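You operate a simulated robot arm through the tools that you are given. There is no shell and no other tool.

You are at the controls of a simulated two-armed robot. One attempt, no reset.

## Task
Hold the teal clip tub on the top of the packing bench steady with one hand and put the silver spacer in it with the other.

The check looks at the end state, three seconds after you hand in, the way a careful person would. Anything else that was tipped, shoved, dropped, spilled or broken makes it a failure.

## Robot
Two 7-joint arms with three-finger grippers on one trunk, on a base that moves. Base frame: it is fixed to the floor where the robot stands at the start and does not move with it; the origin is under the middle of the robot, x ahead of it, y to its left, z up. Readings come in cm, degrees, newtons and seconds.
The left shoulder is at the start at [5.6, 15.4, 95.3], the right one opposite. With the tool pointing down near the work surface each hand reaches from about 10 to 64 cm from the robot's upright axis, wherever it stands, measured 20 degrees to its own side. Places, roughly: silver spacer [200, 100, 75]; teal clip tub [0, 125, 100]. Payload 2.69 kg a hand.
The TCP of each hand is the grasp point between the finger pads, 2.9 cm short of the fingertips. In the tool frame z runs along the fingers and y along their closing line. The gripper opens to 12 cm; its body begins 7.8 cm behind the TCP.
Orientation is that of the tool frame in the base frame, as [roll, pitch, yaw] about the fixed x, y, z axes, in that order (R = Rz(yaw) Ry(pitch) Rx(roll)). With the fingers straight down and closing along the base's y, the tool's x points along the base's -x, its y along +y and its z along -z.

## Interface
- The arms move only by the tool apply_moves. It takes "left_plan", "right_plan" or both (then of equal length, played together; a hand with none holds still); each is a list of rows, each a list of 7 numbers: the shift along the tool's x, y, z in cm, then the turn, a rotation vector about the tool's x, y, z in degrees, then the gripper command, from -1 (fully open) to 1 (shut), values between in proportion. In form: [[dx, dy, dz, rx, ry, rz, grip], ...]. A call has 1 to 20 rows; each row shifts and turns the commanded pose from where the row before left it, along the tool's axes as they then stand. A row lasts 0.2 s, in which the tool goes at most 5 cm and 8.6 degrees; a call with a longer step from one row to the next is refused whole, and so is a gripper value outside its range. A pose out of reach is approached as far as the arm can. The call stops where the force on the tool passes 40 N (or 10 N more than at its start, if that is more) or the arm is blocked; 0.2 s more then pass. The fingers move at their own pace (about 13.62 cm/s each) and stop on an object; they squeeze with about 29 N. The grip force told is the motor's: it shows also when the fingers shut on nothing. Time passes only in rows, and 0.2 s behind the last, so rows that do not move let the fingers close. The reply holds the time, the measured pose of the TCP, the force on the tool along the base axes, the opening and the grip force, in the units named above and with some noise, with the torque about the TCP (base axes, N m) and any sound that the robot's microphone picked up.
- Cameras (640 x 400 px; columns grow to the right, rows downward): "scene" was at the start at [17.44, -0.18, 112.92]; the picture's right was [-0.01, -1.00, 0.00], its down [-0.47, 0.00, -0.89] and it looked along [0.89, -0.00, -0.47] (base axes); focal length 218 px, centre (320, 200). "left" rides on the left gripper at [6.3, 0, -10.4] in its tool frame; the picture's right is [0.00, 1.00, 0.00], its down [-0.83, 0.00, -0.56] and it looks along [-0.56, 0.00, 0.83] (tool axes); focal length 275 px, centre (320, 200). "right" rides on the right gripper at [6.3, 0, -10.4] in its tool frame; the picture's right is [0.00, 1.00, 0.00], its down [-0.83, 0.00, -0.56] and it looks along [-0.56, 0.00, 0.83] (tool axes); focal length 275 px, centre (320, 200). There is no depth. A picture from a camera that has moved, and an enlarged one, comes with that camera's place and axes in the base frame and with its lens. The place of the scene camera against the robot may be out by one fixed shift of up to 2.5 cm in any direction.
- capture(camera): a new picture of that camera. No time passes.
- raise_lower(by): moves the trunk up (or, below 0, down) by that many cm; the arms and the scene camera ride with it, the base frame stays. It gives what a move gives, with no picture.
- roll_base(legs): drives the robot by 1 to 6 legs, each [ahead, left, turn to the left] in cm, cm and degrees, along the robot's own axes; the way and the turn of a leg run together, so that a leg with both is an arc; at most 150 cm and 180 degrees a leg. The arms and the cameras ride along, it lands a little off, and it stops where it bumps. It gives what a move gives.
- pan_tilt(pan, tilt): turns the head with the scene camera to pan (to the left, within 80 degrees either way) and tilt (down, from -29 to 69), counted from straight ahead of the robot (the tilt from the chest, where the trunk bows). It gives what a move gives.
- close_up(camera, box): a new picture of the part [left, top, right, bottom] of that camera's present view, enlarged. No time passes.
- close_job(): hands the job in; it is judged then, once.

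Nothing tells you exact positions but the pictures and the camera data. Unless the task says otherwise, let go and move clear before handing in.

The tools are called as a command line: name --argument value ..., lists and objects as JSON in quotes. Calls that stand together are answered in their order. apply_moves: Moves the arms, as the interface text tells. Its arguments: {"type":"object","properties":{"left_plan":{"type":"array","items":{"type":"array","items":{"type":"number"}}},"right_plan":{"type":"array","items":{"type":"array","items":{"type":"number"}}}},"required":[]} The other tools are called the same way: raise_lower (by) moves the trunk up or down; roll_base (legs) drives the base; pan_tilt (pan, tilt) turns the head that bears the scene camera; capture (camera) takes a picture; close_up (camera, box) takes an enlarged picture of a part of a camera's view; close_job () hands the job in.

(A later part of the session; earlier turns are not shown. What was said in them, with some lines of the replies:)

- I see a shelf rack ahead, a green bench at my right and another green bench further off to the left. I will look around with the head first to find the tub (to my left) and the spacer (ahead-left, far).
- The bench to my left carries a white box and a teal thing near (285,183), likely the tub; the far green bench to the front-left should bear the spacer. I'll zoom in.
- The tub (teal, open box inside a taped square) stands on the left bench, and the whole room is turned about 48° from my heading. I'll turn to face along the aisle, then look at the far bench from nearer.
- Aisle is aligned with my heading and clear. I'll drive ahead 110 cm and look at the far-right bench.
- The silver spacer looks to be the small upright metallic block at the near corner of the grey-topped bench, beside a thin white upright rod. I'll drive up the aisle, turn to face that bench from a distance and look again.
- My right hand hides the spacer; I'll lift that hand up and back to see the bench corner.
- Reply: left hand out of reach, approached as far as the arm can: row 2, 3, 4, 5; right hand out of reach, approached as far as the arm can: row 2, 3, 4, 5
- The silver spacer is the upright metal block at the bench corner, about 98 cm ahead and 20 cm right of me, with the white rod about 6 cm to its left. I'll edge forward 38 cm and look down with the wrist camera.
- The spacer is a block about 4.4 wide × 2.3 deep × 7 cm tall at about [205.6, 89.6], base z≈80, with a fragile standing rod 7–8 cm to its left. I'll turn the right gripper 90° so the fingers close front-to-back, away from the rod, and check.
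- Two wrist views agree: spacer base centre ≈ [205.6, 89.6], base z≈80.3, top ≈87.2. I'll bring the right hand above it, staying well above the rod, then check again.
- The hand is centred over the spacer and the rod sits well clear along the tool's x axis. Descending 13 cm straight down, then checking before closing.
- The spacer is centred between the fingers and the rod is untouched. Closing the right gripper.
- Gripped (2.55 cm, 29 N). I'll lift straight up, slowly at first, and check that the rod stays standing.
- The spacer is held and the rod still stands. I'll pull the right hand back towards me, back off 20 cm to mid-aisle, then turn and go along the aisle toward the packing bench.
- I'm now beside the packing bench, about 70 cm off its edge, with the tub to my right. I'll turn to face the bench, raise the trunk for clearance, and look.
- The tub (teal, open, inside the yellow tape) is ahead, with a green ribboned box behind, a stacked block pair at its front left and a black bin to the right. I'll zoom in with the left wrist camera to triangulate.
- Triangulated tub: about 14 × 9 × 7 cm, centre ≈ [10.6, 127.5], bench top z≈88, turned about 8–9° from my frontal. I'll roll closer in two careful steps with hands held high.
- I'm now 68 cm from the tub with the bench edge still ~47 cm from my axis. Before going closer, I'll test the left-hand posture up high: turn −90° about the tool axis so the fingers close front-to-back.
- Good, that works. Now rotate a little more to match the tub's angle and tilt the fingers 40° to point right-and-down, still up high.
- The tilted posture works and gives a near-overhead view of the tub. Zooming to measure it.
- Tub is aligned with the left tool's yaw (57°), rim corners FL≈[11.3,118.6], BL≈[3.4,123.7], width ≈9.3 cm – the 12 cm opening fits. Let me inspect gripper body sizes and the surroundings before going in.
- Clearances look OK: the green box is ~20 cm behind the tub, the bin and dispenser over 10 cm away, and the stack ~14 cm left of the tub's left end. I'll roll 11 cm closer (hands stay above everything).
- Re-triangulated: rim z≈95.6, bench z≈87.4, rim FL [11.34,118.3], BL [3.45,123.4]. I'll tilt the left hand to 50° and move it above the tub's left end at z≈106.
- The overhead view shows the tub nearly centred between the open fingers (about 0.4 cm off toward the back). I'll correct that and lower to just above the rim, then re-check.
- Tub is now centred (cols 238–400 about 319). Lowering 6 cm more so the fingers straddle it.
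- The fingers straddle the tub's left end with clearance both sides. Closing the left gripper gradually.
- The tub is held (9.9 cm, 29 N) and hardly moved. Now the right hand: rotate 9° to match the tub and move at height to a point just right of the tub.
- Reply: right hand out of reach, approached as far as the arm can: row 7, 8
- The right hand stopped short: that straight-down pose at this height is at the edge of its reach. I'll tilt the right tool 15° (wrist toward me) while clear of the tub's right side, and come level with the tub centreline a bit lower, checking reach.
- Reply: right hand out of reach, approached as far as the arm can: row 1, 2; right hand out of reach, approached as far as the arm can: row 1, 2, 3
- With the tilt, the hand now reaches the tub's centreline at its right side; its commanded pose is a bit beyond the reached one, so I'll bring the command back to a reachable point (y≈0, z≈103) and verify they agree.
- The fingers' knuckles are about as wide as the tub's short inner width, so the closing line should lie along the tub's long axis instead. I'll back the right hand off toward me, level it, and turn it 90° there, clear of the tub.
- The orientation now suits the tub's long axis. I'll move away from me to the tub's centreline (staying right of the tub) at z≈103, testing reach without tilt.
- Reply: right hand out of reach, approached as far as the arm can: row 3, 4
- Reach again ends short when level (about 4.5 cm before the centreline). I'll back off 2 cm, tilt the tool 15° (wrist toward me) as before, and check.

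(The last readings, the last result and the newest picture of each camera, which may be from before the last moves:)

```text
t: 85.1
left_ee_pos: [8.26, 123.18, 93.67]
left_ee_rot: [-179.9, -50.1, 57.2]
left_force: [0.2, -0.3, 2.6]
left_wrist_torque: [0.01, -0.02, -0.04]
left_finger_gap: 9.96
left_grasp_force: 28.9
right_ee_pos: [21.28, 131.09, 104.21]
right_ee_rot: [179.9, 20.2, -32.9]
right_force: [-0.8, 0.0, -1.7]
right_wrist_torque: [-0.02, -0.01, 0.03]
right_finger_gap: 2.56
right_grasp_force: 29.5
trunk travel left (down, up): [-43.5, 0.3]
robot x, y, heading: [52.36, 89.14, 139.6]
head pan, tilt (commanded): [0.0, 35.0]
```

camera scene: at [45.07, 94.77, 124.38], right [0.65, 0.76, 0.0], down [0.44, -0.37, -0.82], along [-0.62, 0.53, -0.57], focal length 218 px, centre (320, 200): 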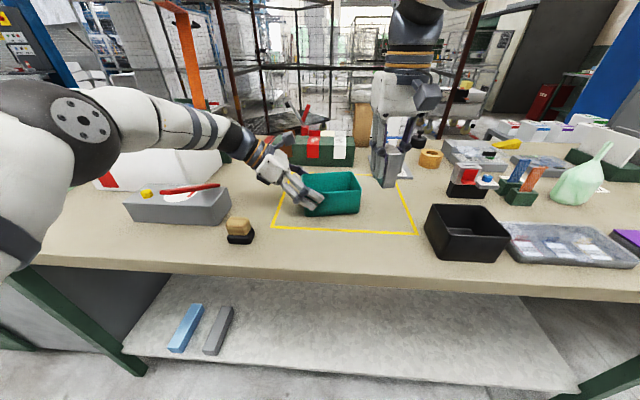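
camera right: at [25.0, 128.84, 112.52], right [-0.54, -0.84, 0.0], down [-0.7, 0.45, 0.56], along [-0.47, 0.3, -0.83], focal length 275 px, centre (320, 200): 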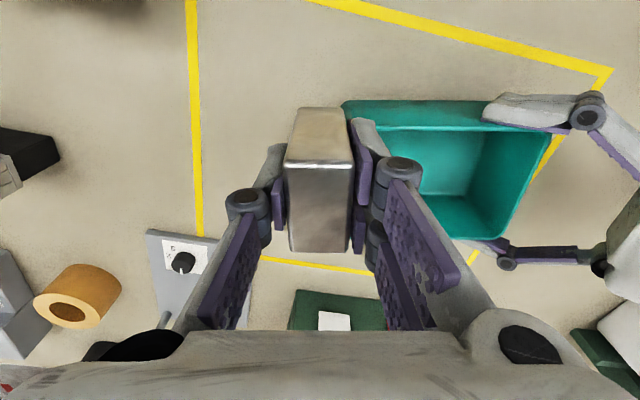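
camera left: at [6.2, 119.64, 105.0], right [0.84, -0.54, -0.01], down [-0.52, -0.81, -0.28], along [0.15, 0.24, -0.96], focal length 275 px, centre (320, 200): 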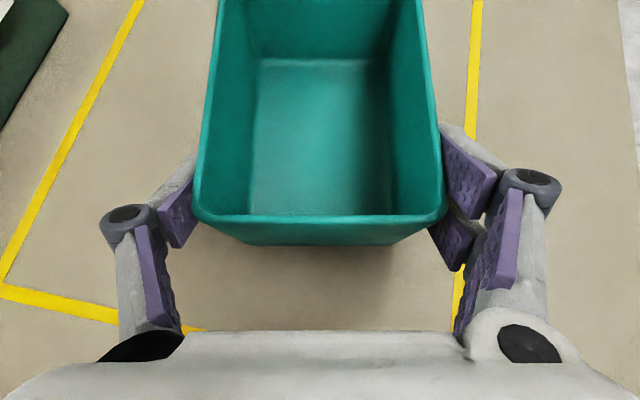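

Position held exactly with the 20° tilt. Now advance to the tub's centreline (still right of the tub) at z≈103.

apply_moves --right_plan '[[-1.733, 0, 1.057, 0, 0, 0, 1], [-1.733, 0, 1.057, 0, 0, 0, 1], [-1.733, 0, 1.057, 0, 0, 0, 1], [0, 0, 0, 0, 0, 0, 1]]'

capture --camera "right"

close_up --camera "scene" --box '[220, 60, 476, 220]'

```text
t: 86.1
left_ee_pos: [8.36, 123.28, 93.42]
left_ee_rot: [-179.9, -50.1, 57.2]
left_force: [-0.2, 0.3, 2.6]
left_wrist_torque: [0.05, -0.02, 0.08]
left_finger_gap: 9.93
left_grasp_force: 29.0
right_ee_pos: [16.28, 134.38, 102.88]
right_ee_rot: [-180.0, 20.1, -32.8]
right_force: [0.0, 0.8, -1.5]
right_wrist_torque: [-0.02, -0.02, -0.01]
right_finger_gap: 2.56
right_grasp_force: 29.1
trunk travel left (down, up): [-43.5, 0.3]
robot x, y, heading: [52.77, 89.26, 139.8]
head pan, tilt (commanded): [0.0, 35.0]
```

```text
taken
camera right: at [24.35, 129.31, 110.4], right [-0.54, -0.84, 0.0], down [-0.5, 0.32, 0.81], along [-0.68, 0.44, -0.59], focal length 275 px, centre (320, 200)
```

right: 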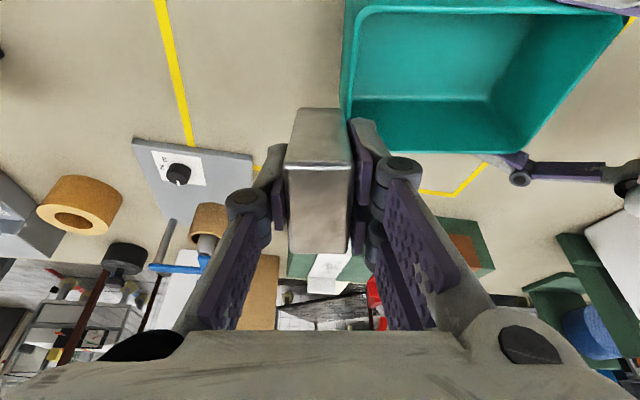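

```text
2.50 times, centred on (348, 140) of scene
camera zoom: at [45.07, 94.77, 124.38], right [0.65, 0.76, 0.0], down [0.44, -0.37, -0.82], along [-0.62, 0.53, -0.57], focal length 546 px, centre (250, 350)
```

zoom: 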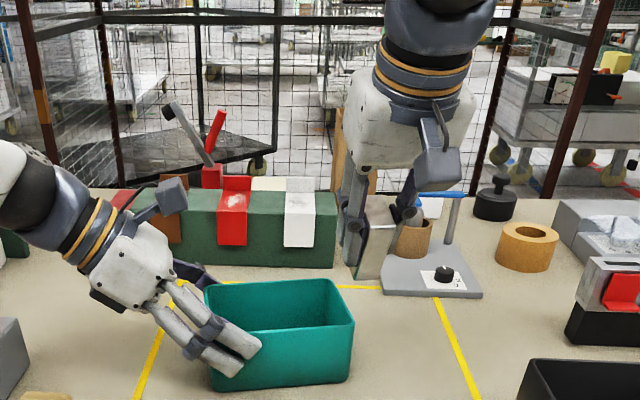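

Reached. Now I'll shift left over the tub in small steps, watching reach and height.

apply_moves --right_plan '[[0, 1.3, 0, 0, 0, 0, 1], [0, 1.3, 0, 0, 0, 0, 1], [0, 0, 0, 0, 0, 0, 1]]'

```text
t: 86.9
left_ee_pos: [8.28, 123.22, 93.71]
left_ee_rot: [-179.8, -50.0, 57.1]
left_force: [-0.4, 0.7, 1.9]
left_wrist_torque: [0.06, -0.01, 0.04]
left_finger_gap: 9.94
left_grasp_force: 29.3
right_ee_pos: [14.96, 132.02, 102.91]
right_ee_rot: [180.0, 20.1, -32.8]
right_force: [0.5, 0.7, -1.4]
right_wrist_torque: [0.03, 0.0, -0.02]
right_finger_gap: 2.56
right_grasp_force: 28.7
trunk travel left (down, up): [-43.5, 0.3]
robot x, y, heading: [52.58, 88.61, 139.7]
head pan, tilt (commanded): [0.0, 35.0]
```

apply_moves --right_plan '[[0, 1.85, 0, 0, 0, 0, 1], [0, 1.85, 0, 0, 0, 0, 1], [0, 1.85, 0, 0, 0, 0, 1], [0, 0, 0, 0, 0, 0, 1]]'

capture --camera "right"

capture --camera "left"

close_up --camera "scene" --box '[220, 60, 476, 220]'

```text
t: 87.9
left_ee_pos: [8.33, 123.23, 93.42]
left_ee_rot: [-179.8, -50.1, 57.2]
left_force: [0.1, -0.4, 2.5]
left_wrist_torque: [0.03, 0.0, 0.02]
left_finger_gap: 9.94
left_grasp_force: 29.1
right_ee_pos: [11.73, 127.42, 102.7]
right_ee_rot: [179.9, 20.1, -32.9]
right_force: [-0.9, 0.3, -1.5]
right_wrist_torque: [0.02, -0.03, 0.03]
right_finger_gap: 2.55
right_grasp_force: 29.4
trunk travel left (down, up): [-43.5, 0.3]
robot x, y, heading: [52.59, 88.88, 139.6]
head pan, tilt (commanded): [0.0, 35.0]
```

```text
taken
camera right: at [19.93, 122.44, 110.36], right [-0.54, -0.84, 0.0], down [-0.5, 0.32, 0.81], along [-0.68, 0.44, -0.59], focal length 275 px, centre (320, 200)
```

right: 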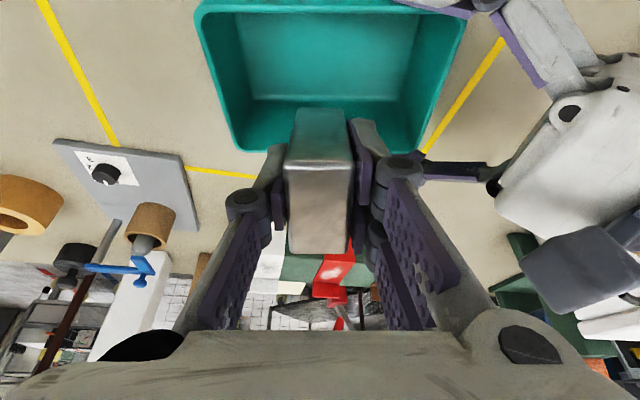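

```text
taken
camera left: at [6.18, 119.64, 104.99], right [0.84, -0.54, -0.01], down [-0.52, -0.81, -0.28], along [0.15, 0.24, -0.96], focal length 275 px, centre (320, 200)
```

left: 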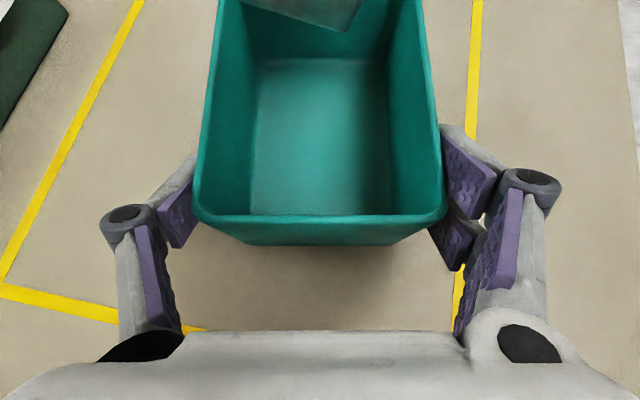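

```text
2.50 times, centred on (348, 140) of scene
camera zoom: at [45.07, 94.76, 124.38], right [0.65, 0.76, 0.0], down [0.44, -0.37, -0.82], along [-0.62, 0.53, -0.57], focal length 546 px, centre (250, 350)
```

zoom: 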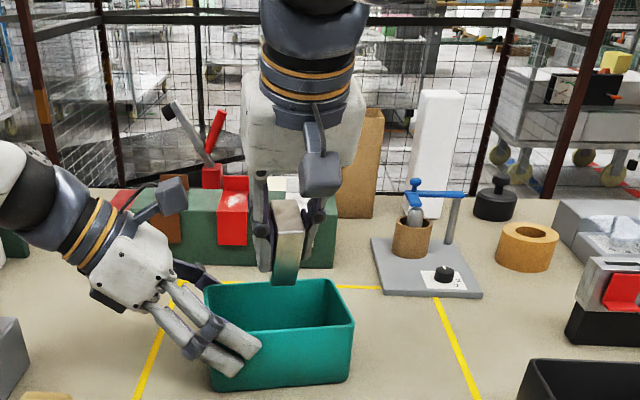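

The spacer is over the tub (along ≈7.4 cm from its left end, near centreline). Lowering 8 cm into the tub, then I'll check forces and pictures.

apply_moves --right_plan '[[0.5156, 0, 1.409, 0, 0, 0, 1], [0.5156, 0, 1.409, 0, 0, 0, 1], [0.5156, 0, 1.409, 0, 0, 0, 1], [0.5156, 0, 1.409, 0, 0, 0, 1], [0, 0, 0, 0, 0, 0, 1]]'

capture --camera "left"

close_up --camera "scene" --box '[220, 60, 476, 220]'

capture --camera "right"

```text
t: 89.1
left_ee_pos: [8.35, 123.18, 93.56]
left_ee_rot: [-179.8, -50.1, 57.2]
left_force: [-0.7, -0.9, 1.3]
left_wrist_torque: [0.01, 0.0, -0.02]
left_finger_gap: 9.93
left_grasp_force: 29.0
right_ee_pos: [11.96, 127.41, 96.79]
right_ee_rot: [-179.9, 20.1, -32.8]
right_force: [-0.2, -0.5, -0.8]
right_wrist_torque: [0.0, -0.01, -0.03]
right_finger_gap: 2.56
right_grasp_force: 29.6
trunk travel left (down, up): [-43.5, 0.3]
robot x, y, heading: [52.92, 88.79, 140.1]
head pan, tilt (commanded): [0.0, 35.0]
```

```text
taken
camera left: at [6.18, 119.64, 104.99], right [0.84, -0.54, -0.01], down [-0.52, -0.81, -0.28], along [0.15, 0.24, -0.96], focal length 275 px, centre (320, 200)
```

left: 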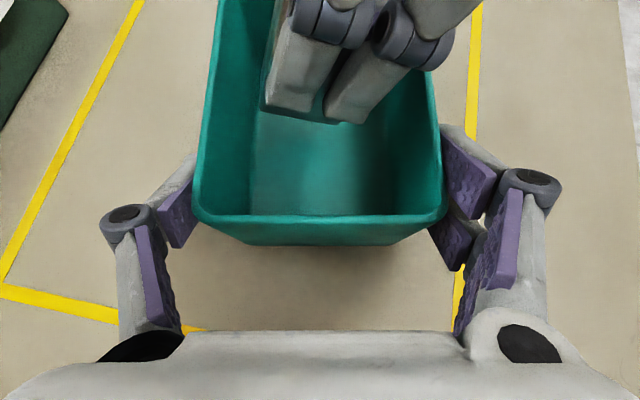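

```text
2.50 times, centred on (348, 140) of scene
camera zoom: at [45.07, 94.76, 124.38], right [0.65, 0.76, 0.0], down [0.44, -0.37, -0.82], along [-0.62, 0.53, -0.57], focal length 546 px, centre (250, 350)
```

zoom: 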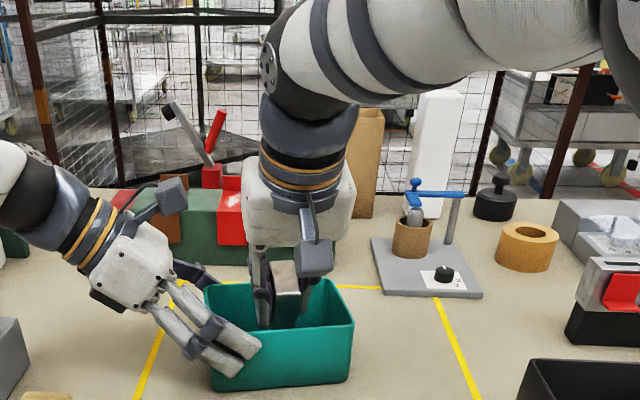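

```text
taken
camera right: at [19.97, 122.4, 104.39], right [-0.54, -0.84, 0.0], down [-0.5, 0.32, 0.81], along [-0.68, 0.44, -0.59], focal length 275 px, centre (320, 200)
```

right: 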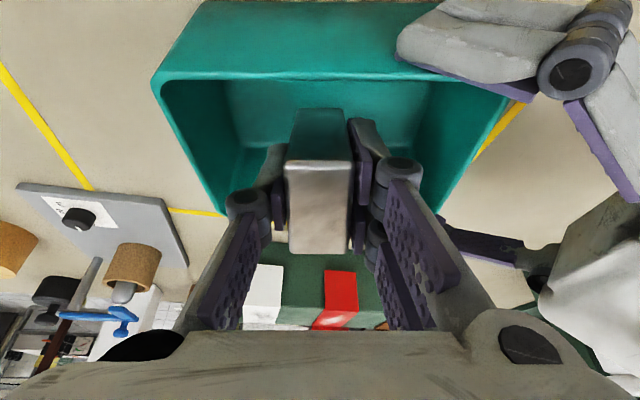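

The spacer is inside the tub mouth; the pair-side knuckle looks close to the front rim, so let me look closely before going lower.

close_up --camera "left" --box '[180, 0, 500, 200]'

close_up --camera "right" --box '[140, 60, 540, 310]'

close_up --camera "scene" --box '[288, 140, 384, 220]'

```text
2.00 times, centred on (340, 100) of left
camera zoom: at [6.18, 119.64, 104.99], right [0.84, -0.54, -0.01], down [-0.52, -0.81, -0.28], along [0.15, 0.24, -0.96], focal length 551 px, centre (280, 400)
```

zoom: 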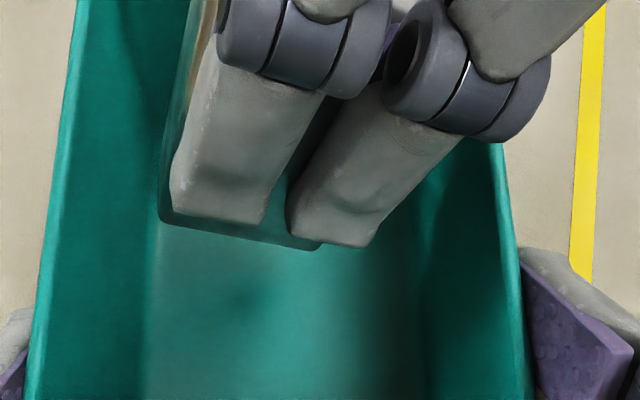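

```text
1.60 times, centred on (340, 185) of right
camera zoom: at [19.97, 122.4, 104.39], right [-0.54, -0.84, 0.0], down [-0.5, 0.32, 0.81], along [-0.68, 0.44, -0.59], focal length 440 px, centre (288, 224)
```

zoom: 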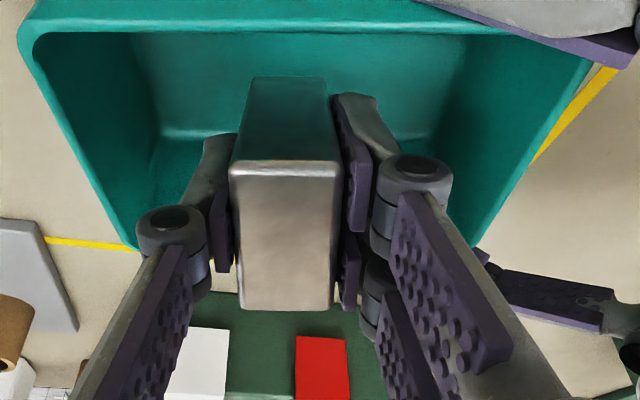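

```text
5.00 times, centred on (336, 180) of scene
camera zoom: at [45.07, 94.76, 124.38], right [0.65, 0.76, 0.0], down [0.44, -0.37, -0.82], along [-0.62, 0.53, -0.57], focal length 1091 px, centre (240, 300)
```

zoom: 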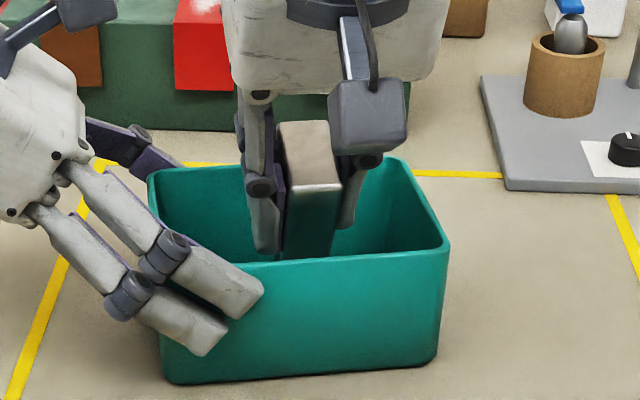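

Block and tub are well aligned; only the robot-side knuckle is near the front rim. I'll shift 0.5 cm away from me, reduce the tilt to 15°, and then lower gently while watching forces.

apply_moves --right_plan '[[-0.47, 0, 0.172, 0, 0, 0, 1], [0, 0, 0, 0, 2.5, 0, 1], [0, 0, 0, 0, 2.5, 0, 1], [0, 0, 0, 0, 0, 0, 1]]'

close_up --camera "left" --box '[180, 0, 500, 200]'

```text
t: 90.1
left_ee_pos: [8.31, 123.13, 93.61]
left_ee_rot: [-179.7, -50.1, 57.2]
left_force: [0.5, 1.0, 1.1]
left_wrist_torque: [0.05, 0.02, 0.01]
left_finger_gap: 9.94
left_grasp_force: 28.9
right_ee_pos: [11.52, 127.8, 96.92]
right_ee_rot: [179.9, 15.1, -32.8]
right_force: [-0.7, -0.3, -1.0]
right_wrist_torque: [0.0, -0.02, -0.02]
right_finger_gap: 2.55
right_grasp_force: 28.9
trunk travel left (down, up): [-43.5, 0.3]
robot x, y, heading: [52.48, 88.84, 139.6]
head pan, tilt (commanded): [0.0, 35.0]
```

```text
2.00 times, centred on (340, 100) of left
camera zoom: at [6.18, 119.65, 104.99], right [0.84, -0.54, -0.01], down [-0.52, -0.81, -0.28], along [0.15, 0.24, -0.96], focal length 551 px, centre (280, 400)
```

zoom: 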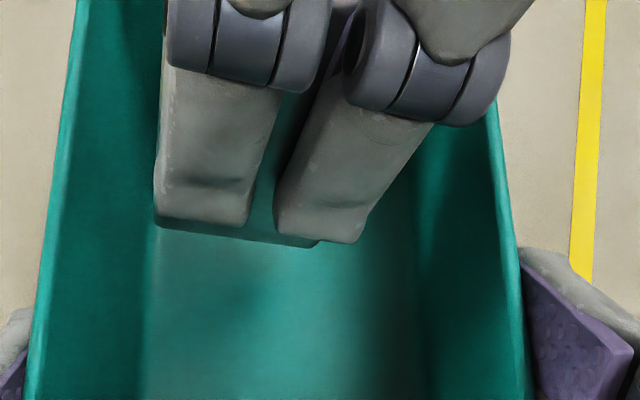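

Clearances now look even on both sides. Lowering 1.5 cm.

apply_moves --right_plan '[[0.05, 0, 0.763, 0, 0, 0, 1], [0.05, 0, 0.763, 0, 0, 0, 1], [0, 0, 0, 0, 0, 0, 1]]'

close_up --camera "left" --box '[180, 0, 500, 200]'

```text
t: 90.9
left_ee_pos: [8.36, 123.04, 93.62]
left_ee_rot: [-179.8, -50.1, 57.3]
left_force: [0.3, 0.4, 2.0]
left_wrist_torque: [0.03, 0.01, -0.01]
left_finger_gap: 9.92
left_grasp_force: 29.2
right_ee_pos: [11.3, 127.82, 95.32]
right_ee_rot: [180.0, 15.1, -32.9]
right_force: [0.7, 0.2, -0.9]
right_wrist_torque: [-0.01, -0.01, 0.02]
right_finger_gap: 2.54
right_grasp_force: 29.0
trunk travel left (down, up): [-43.5, 0.3]
robot x, y, heading: [52.31, 89.08, 139.7]
head pan, tilt (commanded): [0.0, 35.0]
```

```text
2.00 times, centred on (340, 100) of left
camera zoom: at [6.18, 119.65, 104.99], right [0.84, -0.54, -0.01], down [-0.52, -0.81, -0.28], along [0.15, 0.24, -0.96], focal length 551 px, centre (280, 400)
```

zoom: 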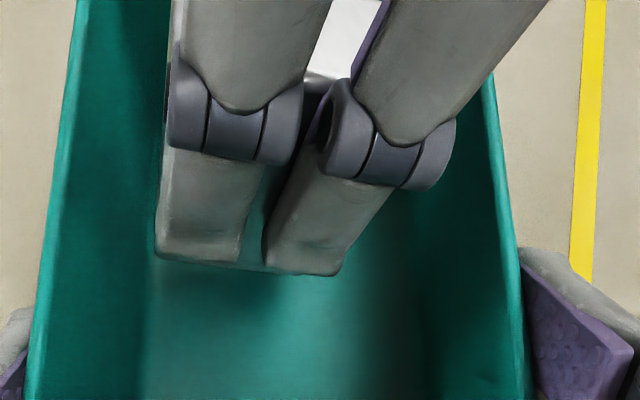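

Clear on both sides, no contact forces. Lowering another 1.3 cm.

apply_moves --right_plan '[[0.169, 0, 0.628, 0, 0, 0, 1], [0.169, 0, 0.628, 0, 0, 0, 1], [0, 0, 0, 0, 0, 0, 1]]'

close_up --camera "left" --box '[180, 0, 500, 200]'

close_up --camera "scene" --box '[288, 140, 384, 220]'

```text
t: 91.7
left_ee_pos: [8.26, 123.23, 93.52]
left_ee_rot: [-179.8, -50.2, 57.2]
left_force: [0.9, 0.4, 0.9]
left_wrist_torque: [0.04, -0.01, -0.01]
left_finger_gap: 9.95
left_grasp_force: 29.3
right_ee_pos: [11.24, 127.88, 94.06]
right_ee_rot: [180.0, 15.1, -32.8]
right_force: [0.2, -0.7, -0.7]
right_wrist_torque: [-0.01, 0.02, 0.0]
right_finger_gap: 2.52
right_grasp_force: 29.3
trunk travel left (down, up): [-43.5, 0.3]
robot x, y, heading: [52.24, 88.99, 139.8]
head pan, tilt (commanded): [0.0, 35.0]
```

```text
2.00 times, centred on (340, 100) of left
camera zoom: at [6.18, 119.65, 104.99], right [0.84, -0.54, -0.01], down [-0.52, -0.81, -0.28], along [0.15, 0.24, -0.96], focal length 551 px, centre (280, 400)
```

zoom: 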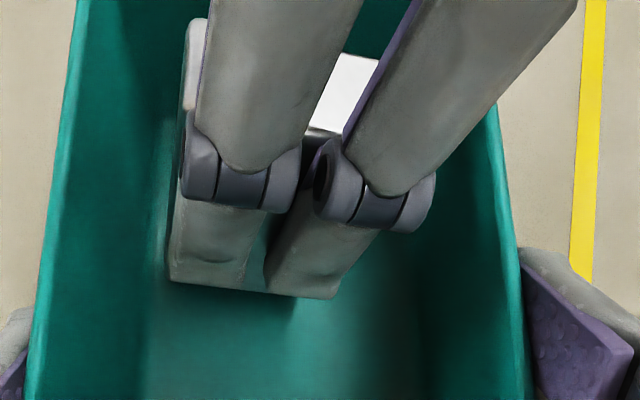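

```text
5.00 times, centred on (336, 180) of scene
camera zoom: at [45.07, 94.77, 124.38], right [0.65, 0.76, 0.0], down [0.44, -0.37, -0.82], along [-0.62, 0.53, -0.57], focal length 1091 px, centre (240, 300)
```

zoom: 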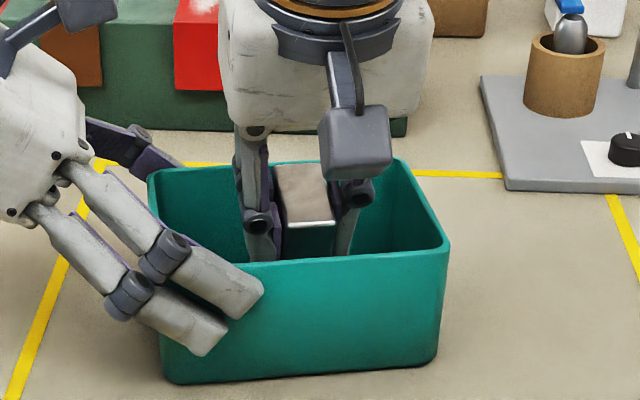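

Still clear and no contact. Lowering in 0.4 cm steps until the spacer nearly touches the tub floor.

apply_moves --right_plan '[[0.104, 0, 0.386, 0, 0, 0, 1], [0, 0, 0, 0, 0, 0, 1]]'

apply_moves --right_plan '[[0.078, 0, 0.29, 0, 0, 0, 1], [0, 0, 0, 0, 0, 0, 1]]'

```text
t: 92.3
left_ee_pos: [8.27, 123.13, 93.47]
left_ee_rot: [-179.9, -50.0, 57.3]
left_force: [-0.7, 3.7, -1.9]
left_wrist_torque: [0.11, -0.02, 0.24]
left_finger_gap: 9.95
left_grasp_force: 29.2
right_ee_pos: [11.24, 127.9, 93.76]
right_ee_rot: [180.0, 15.1, -32.8]
right_force: [-0.2, -1.2, 7.6]
right_wrist_torque: [-0.02, -0.14, 0.0]
right_finger_gap: 2.53
right_grasp_force: 29.3
trunk travel left (down, up): [-43.5, 0.3]
robot x, y, heading: [52.27, 89.17, 139.9]
head pan, tilt (commanded): [0.0, 35.0]
```

```text
t: 92.9
left_ee_pos: [8.28, 123.19, 93.55]
left_ee_rot: [-179.8, -50.0, 57.0]
left_force: [-1.7, 5.6, -9.3]
left_wrist_torque: [0.09, 0.17, 0.43]
left_finger_gap: 9.94
left_grasp_force: 28.7
right_ee_pos: [11.11, 127.87, 93.79]
right_ee_rot: [179.9, 15.4, -32.8]
right_force: [-1.6, -1.2, 21.2]
right_wrist_torque: [-0.14, -0.12, 0.0]
right_finger_gap: 2.59
right_grasp_force: 29.3
trunk travel left (down, up): [-43.5, 0.3]
robot x, y, heading: [52.81, 88.82, 139.7]
head pan, tilt (commanded): [0.0, 35.0]
```

Contact with the tub floor (the spacer's edge is resting). I'll ease up 0.4 cm to relieve the push, then open slightly to release.

apply_moves --right_plan '[[-0.104, 0, -0.386, 0, 0, 0, 1], [0, 0, 0, 0, 0, 0, 1]]'

```text
t: 93.5
left_ee_pos: [8.2, 123.15, 93.63]
left_ee_rot: [-179.8, -50.1, 57.2]
left_force: [0.5, -2.4, 0.0]
left_wrist_torque: [-0.31, 0.22, -0.02]
left_finger_gap: 9.91
left_grasp_force: 28.8
right_ee_pos: [11.29, 127.88, 93.67]
right_ee_rot: [180.0, 14.9, -32.8]
right_force: [0.4, 0.8, 2.8]
right_wrist_torque: [0.03, 0.0, 0.04]
right_finger_gap: 2.53
right_grasp_force: 28.7
trunk travel left (down, up): [-43.5, 0.3]
robot x, y, heading: [52.3, 89.18, 139.7]
head pan, tilt (commanded): [0.0, 35.0]
```

Light contact only (≈3 N). Opening the right fingers a little (to ~3.8 cm) to release the spacer inside the tub.

apply_moves --right_plan '[[0, 0, 0, 0, 0, 0, 0.55], [0, 0, 0, 0, 0, 0, 0.45], [0, 0, 0, 0, 0, 0, 0.37], [0, 0, 0, 0, 0, 0, 0.37], [0, 0, 0, 0, 0, 0, 0.37]]'

close_up --camera "left" --box '[180, 0, 500, 200]'

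capture --camera "right"

```text
t: 94.7
left_ee_pos: [8.38, 123.25, 93.6]
left_ee_rot: [-179.8, -50.1, 57.2]
left_force: [-0.7, 0.7, -0.2]
left_wrist_torque: [0.06, -0.02, 0.06]
left_finger_gap: 9.93
left_grasp_force: 28.5
right_ee_pos: [11.26, 127.97, 93.83]
right_ee_rot: [179.9, 15.1, -32.9]
right_force: [-0.1, -0.1, 0.0]
right_wrist_torque: [0.03, 0.0, 0.01]
right_finger_gap: 3.78
right_grasp_force: 0.2
trunk travel left (down, up): [-43.5, 0.3]
robot x, y, heading: [52.49, 88.55, 139.6]
head pan, tilt (commanded): [0.0, 35.0]
```

```text
2.00 times, centred on (340, 100) of left
camera zoom: at [6.17, 119.66, 104.99], right [0.84, -0.54, -0.01], down [-0.52, -0.81, -0.28], along [0.15, 0.24, -0.96], focal length 551 px, centre (280, 400)
```

zoom: 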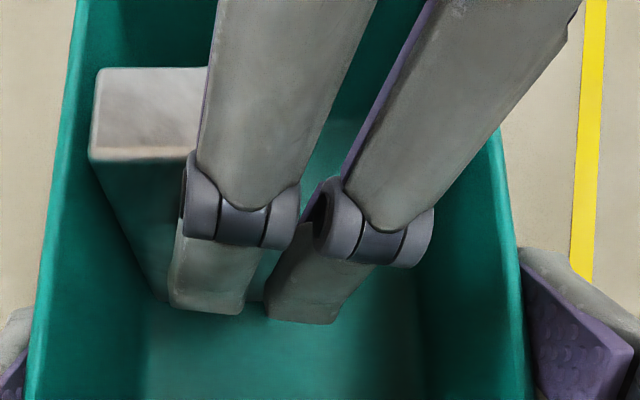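

```text
taken
camera right: at [18.7, 123.24, 102.18], right [-0.54, -0.84, 0.0], down [-0.55, 0.35, 0.75], along [-0.63, 0.41, -0.66], focal length 275 px, centre (320, 200)
```

right: 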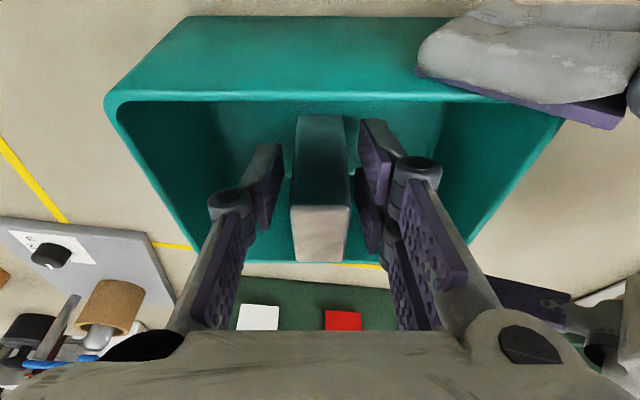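

The spacer is released and standing inside the tub. Raising the right hand straight up out of the tub while the left keeps holding.

apply_moves --right_plan '[[-0.26, 0, -0.9655, 0, 0, 0, 0.37], [-0.52, 0, -1.931, 0, 0, 0, 0.37], [-0.52, 0, -1.931, 0, 0, 0, 0.37], [0.438, 0, -1.257, 0, 0, 0, 0.37], [0.438, 0, -1.257, 0, 0, 0, 0.37], [0, 0, 0, 0, 0, 0, 0.37]]'

capture --camera "right"

close_up --camera "scene" --box '[220, 60, 476, 220]'

capture --camera "left"

```text
t: 96.1
left_ee_pos: [8.27, 123.03, 93.52]
left_ee_rot: [-179.8, -50.1, 57.1]
left_force: [-0.6, -1.4, 1.8]
left_wrist_torque: [-0.03, -0.04, -0.06]
left_finger_gap: 9.92
left_grasp_force: 28.9
right_ee_pos: [12.45, 127.0, 100.98]
right_ee_rot: [-179.9, 15.1, -32.8]
right_force: [-0.1, 0.2, 0.1]
right_wrist_torque: [0.03, -0.02, 0.02]
right_finger_gap: 3.78
right_grasp_force: 0.0
trunk travel left (down, up): [-43.5, 0.3]
robot x, y, heading: [52.66, 88.82, 139.5]
head pan, tilt (commanded): [0.0, 35.0]
```

```text
taken
camera right: at [19.98, 122.38, 109.37], right [-0.54, -0.84, 0.0], down [-0.55, 0.35, 0.75], along [-0.63, 0.41, -0.66], focal length 275 px, centre (320, 200)
```

right: 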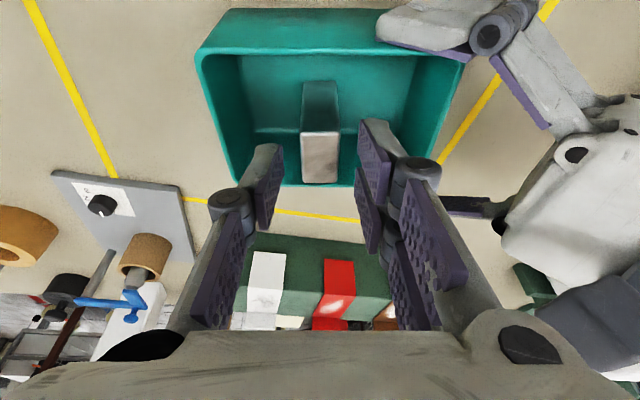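

```text
2.50 times, centred on (348, 140) of scene
camera zoom: at [45.07, 94.76, 124.38], right [0.65, 0.76, 0.0], down [0.44, -0.37, -0.82], along [-0.62, 0.53, -0.57], focal length 546 px, centre (250, 350)
```

zoom: 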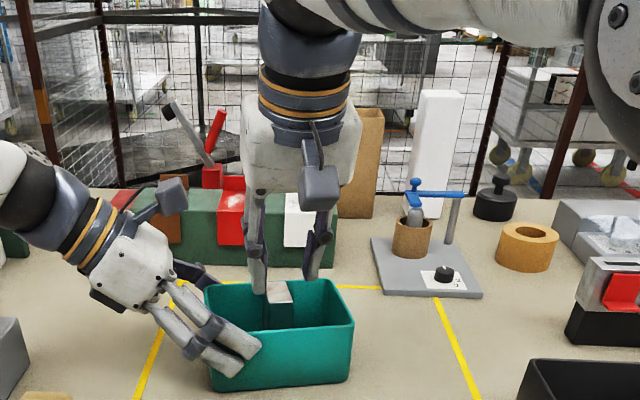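

```text
taken
camera left: at [6.19, 119.63, 104.99], right [0.84, -0.54, -0.01], down [-0.52, -0.81, -0.28], along [0.15, 0.24, -0.96], focal length 275 px, centre (320, 200)
```

left: 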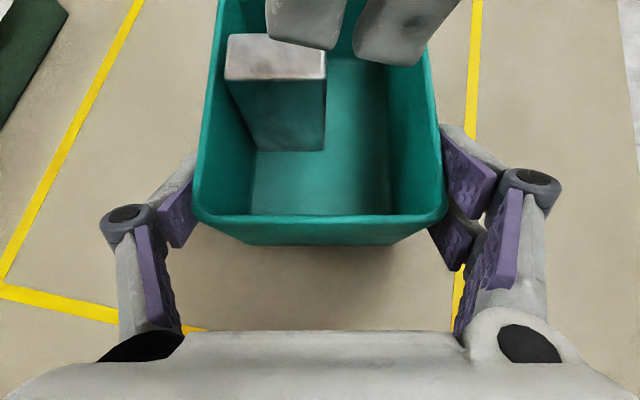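

The spacer stands upright in the tub. Pulling the right hand back toward me, above the rim and away.

apply_moves --right_plan '[[2.636, 0, -1.746, 0, 0, 0, 0.37], [3.36, 0, -1.94, 0, 0, 0, 0.37], [3.36, 0, -1.94, 0, 0, 0, 0.37], [3.36, 0, -1.94, 0, 0, 0, 0.37], [3.36, 0, -1.94, 0, 0, 0, 0.37], [0, 0, 0, 0, 0, 0, 0.37]]'

capture --camera "scene"

capture --camera "left"

```text
t: 97.5
left_ee_pos: [8.21, 123.21, 93.55]
left_ee_rot: [-179.7, -50.2, 57.2]
left_force: [-0.4, -1.3, 1.9]
left_wrist_torque: [0.01, -0.07, -0.02]
left_finger_gap: 9.92
left_grasp_force: 29.1
right_ee_pos: [27.65, 117.25, 105.97]
right_ee_rot: [-180.0, 15.2, -32.8]
right_force: [-1.2, 0.7, 0.0]
right_wrist_torque: [-0.02, 0.0, 0.01]
right_finger_gap: 3.77
right_grasp_force: 0.0
trunk travel left (down, up): [-43.5, 0.3]
robot x, y, heading: [52.43, 88.9, 139.9]
head pan, tilt (commanded): [0.0, 35.0]
```

```text
taken
camera scene: at [45.06, 94.76, 124.38], right [0.65, 0.76, 0.0], down [0.44, -0.37, -0.82], along [-0.62, 0.53, -0.57], focal length 218 px, centre (320, 200)
```

scene: 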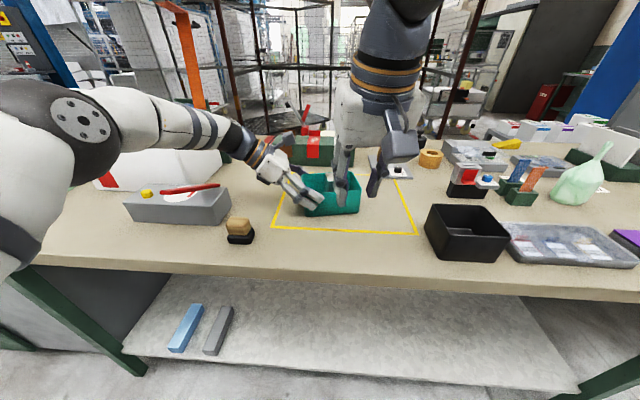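

```text
taken
camera left: at [6.18, 119.64, 104.99], right [0.84, -0.54, -0.01], down [-0.52, -0.81, -0.28], along [0.15, 0.24, -0.96], focal length 275 px, centre (320, 200)
```

left: 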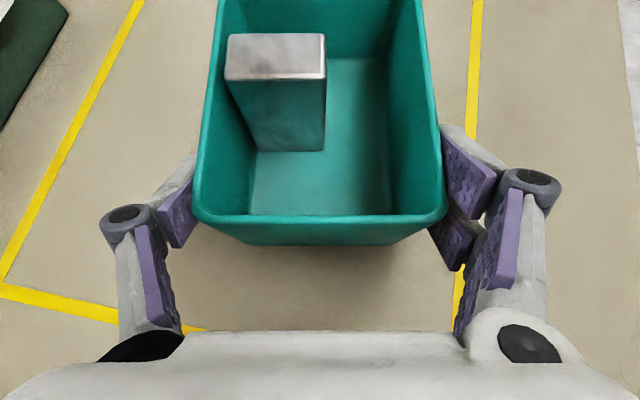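

Right hand is clear. Now opening the left hand gently to let go of the tub.

apply_moves --left_plan '[[0, 0, 0, 0, 0, 0, -0.62], [0, 0, 0, 0, 0, 0, -0.72], [0, 0, 0, 0, 0, 0, -0.85], [0, 0, 0, 0, 0, 0, -1], [0, 0, 0, 0, 0, 0, -1]]'

capture --camera "left"

```text
t: 98.7
left_ee_pos: [8.24, 123.15, 93.62]
left_ee_rot: [-179.7, -50.2, 57.3]
left_force: [-0.1, 0.2, 0.3]
left_wrist_torque: [0.0, 0.01, -0.02]
left_finger_gap: 12.0
left_grasp_force: 0.0
right_ee_pos: [27.63, 117.31, 105.94]
right_ee_rot: [180.0, 15.1, -32.8]
right_force: [-0.5, 0.1, -0.3]
right_wrist_torque: [0.01, -0.01, 0.02]
right_finger_gap: 3.79
right_grasp_force: 0.1
trunk travel left (down, up): [-43.5, 0.3]
robot x, y, heading: [52.82, 88.92, 139.8]
head pan, tilt (commanded): [0.0, 35.0]
```

```text
taken
camera left: at [6.18, 119.65, 104.98], right [0.84, -0.54, -0.01], down [-0.52, -0.81, -0.28], along [0.15, 0.24, -0.96], focal length 275 px, centre (320, 200)
```

left: 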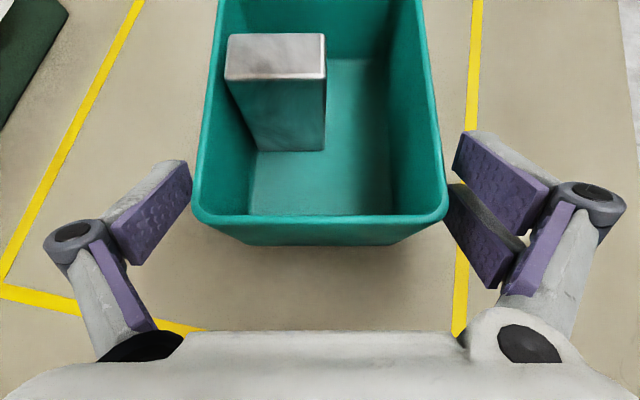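

The tub stayed put. Lifting the left hand straight up, clear of the tub.

apply_moves --left_plan '[[0.767, 0, -0.641, 0, 0, 0, -1], [1.534, 0, -1.283, 0, 0, 0, -1], [1.534, 0, -1.283, 0, 0, 0, -1], [1.534, 0, -1.283, 0, 0, 0, -1], [1.534, 0, -1.283, 0, 0, 0, -1], [1.534, 0, -1.283, 0, 0, 0, -1], [0.767, 0, -0.641, 0, 0, 0, -1], [0, 0, 0, 0, 0, 0, -1]]'

capture --camera "left"

capture --camera "scene"

```text
t: 100.5
left_ee_pos: [8.27, 123.12, 105.6]
left_ee_rot: [-179.8, -50.0, 57.2]
left_force: [0.6, -0.1, -0.7]
left_wrist_torque: [-0.02, 0.01, -0.01]
left_finger_gap: 12.02
left_grasp_force: 0.0
right_ee_pos: [27.61, 117.36, 105.86]
right_ee_rot: [-180.0, 15.1, -32.8]
right_force: [-0.4, -1.2, 0.8]
right_wrist_torque: [0.0, -0.02, 0.0]
right_finger_gap: 3.79
right_grasp_force: 0.2
trunk travel left (down, up): [-43.5, 0.3]
robot x, y, heading: [52.32, 88.81, 139.8]
head pan, tilt (commanded): [0.0, 35.0]
```

```text
taken
camera left: at [6.22, 119.67, 116.95], right [0.84, -0.54, -0.01], down [-0.52, -0.81, -0.28], along [0.15, 0.24, -0.96], focal length 275 px, centre (320, 200)
```

left: 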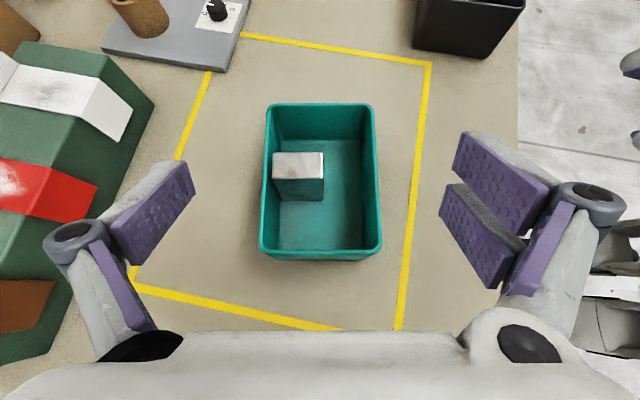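

```text
taken
camera scene: at [45.06, 94.78, 124.38], right [0.65, 0.76, 0.0], down [0.44, -0.37, -0.82], along [-0.62, 0.53, -0.57], focal length 218 px, centre (320, 200)
```

scene: 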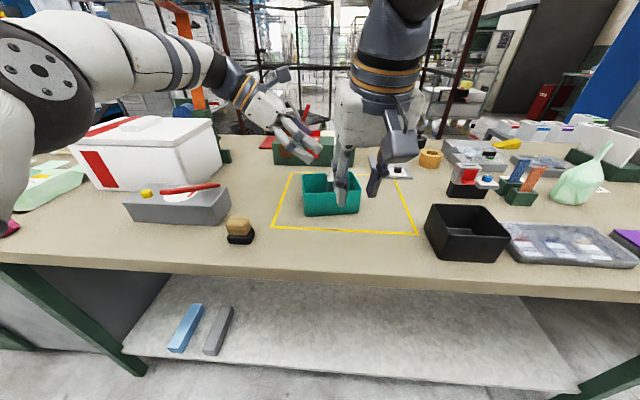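

Everything looks undisturbed: spacer in the tub, tub inside the tape, neighbours standing. I'll draw the left hand back and up, then roll back from the bench for a final look.

apply_moves --left_plan '[[-0.645, 1.688, -2.972, 0, 0, 0, -1], [-0.645, 1.688, -2.972, 0, 0, 0, -1], [-0.645, 1.688, -2.972, 0, 0, 0, -1], [-0.645, 1.688, -2.972, 0, 0, 0, -1]]'

roll_base --legs '[[-30, 0, 0]]'

capture --camera "scene"

close_up --camera "scene" --box '[200, 80, 456, 240]'

```text
t: 101.5
left_ee_pos: [8.42, 110.26, 111.29]
left_ee_rot: [-179.7, -50.2, 57.0]
left_force: [0.8, -0.9, -0.5]
left_wrist_torque: [0.01, -0.01, 0.01]
left_finger_gap: 12.01
left_grasp_force: 0.1
right_ee_pos: [27.78, 117.37, 106.0]
right_ee_rot: [-180.0, 15.2, -32.8]
right_force: [0.9, 0.8, 0.0]
right_wrist_torque: [0.04, 0.01, -0.02]
right_finger_gap: 3.79
right_grasp_force: 0.1
trunk travel left (down, up): [-43.5, 0.3]
robot x, y, heading: [52.87, 89.16, 139.7]
head pan, tilt (commanded): [0.0, 35.0]
```

```text
t: 103.5
left_ee_pos: [31.34, 90.87, 111.18]
left_ee_rot: [-179.8, -49.9, 57.3]
left_force: [0.3, 0.6, 0.0]
left_wrist_torque: [-0.03, -0.02, 0.03]
left_finger_gap: 12.01
left_grasp_force: 0.1
right_ee_pos: [50.55, 97.86, 106.0]
right_ee_rot: [180.0, 15.1, -32.8]
right_force: [-0.2, -0.8, 0.3]
right_wrist_torque: [0.0, -0.01, 0.0]
right_finger_gap: 3.78
right_grasp_force: 0.0
trunk travel left (down, up): [-43.5, 0.3]
robot x, y, heading: [75.63, 69.76, 140.0]
head pan, tilt (commanded): [0.0, 35.0]
```

```text
taken
camera scene: at [68.0, 75.31, 124.38], right [0.65, 0.76, 0.0], down [0.44, -0.37, -0.82], along [-0.63, 0.53, -0.57], focal length 218 px, centre (320, 200)
```

scene: 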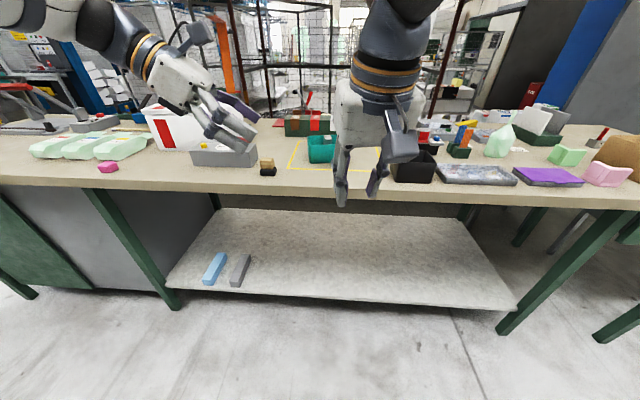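

```text
2.50 times, centred on (328, 160) of scene
camera zoom: at [68.0, 75.31, 124.38], right [0.65, 0.76, 0.0], down [0.44, -0.37, -0.82], along [-0.63, 0.53, -0.57], focal length 546 px, centre (300, 300)
```

zoom: 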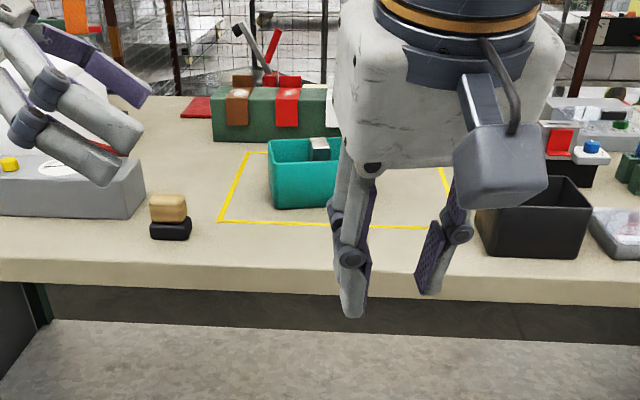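

The silver spacer stands in the teal tub, which is still within the tape. The neighbouring items stand as before, and both hands are open and clear of the bench. Handing the job in.

close_job

```text
The job is handed in.
```

The silver spacer is standing upright in the teal clip tub, and the job is handed in.

- **Holding and placing:** The left hand gripped the tub at its left end while the right hand lowered the spacer in. The spacer touched the tub floor and pressed on it briefly at about 21 N. I eased that to about 3 N before letting go.
- **Tub:** It showed no visible movement when gripped or released, and it is still inside the yellow tape.
- **Everything else:** In the last pictures I took, nothing near the tub looked tipped or shoved. The white rod beside the spacer's old spot was still standing when I left that bench.
- **Robot:** Both hands let go before hand-in, and I rolled the base back about 30 cm.
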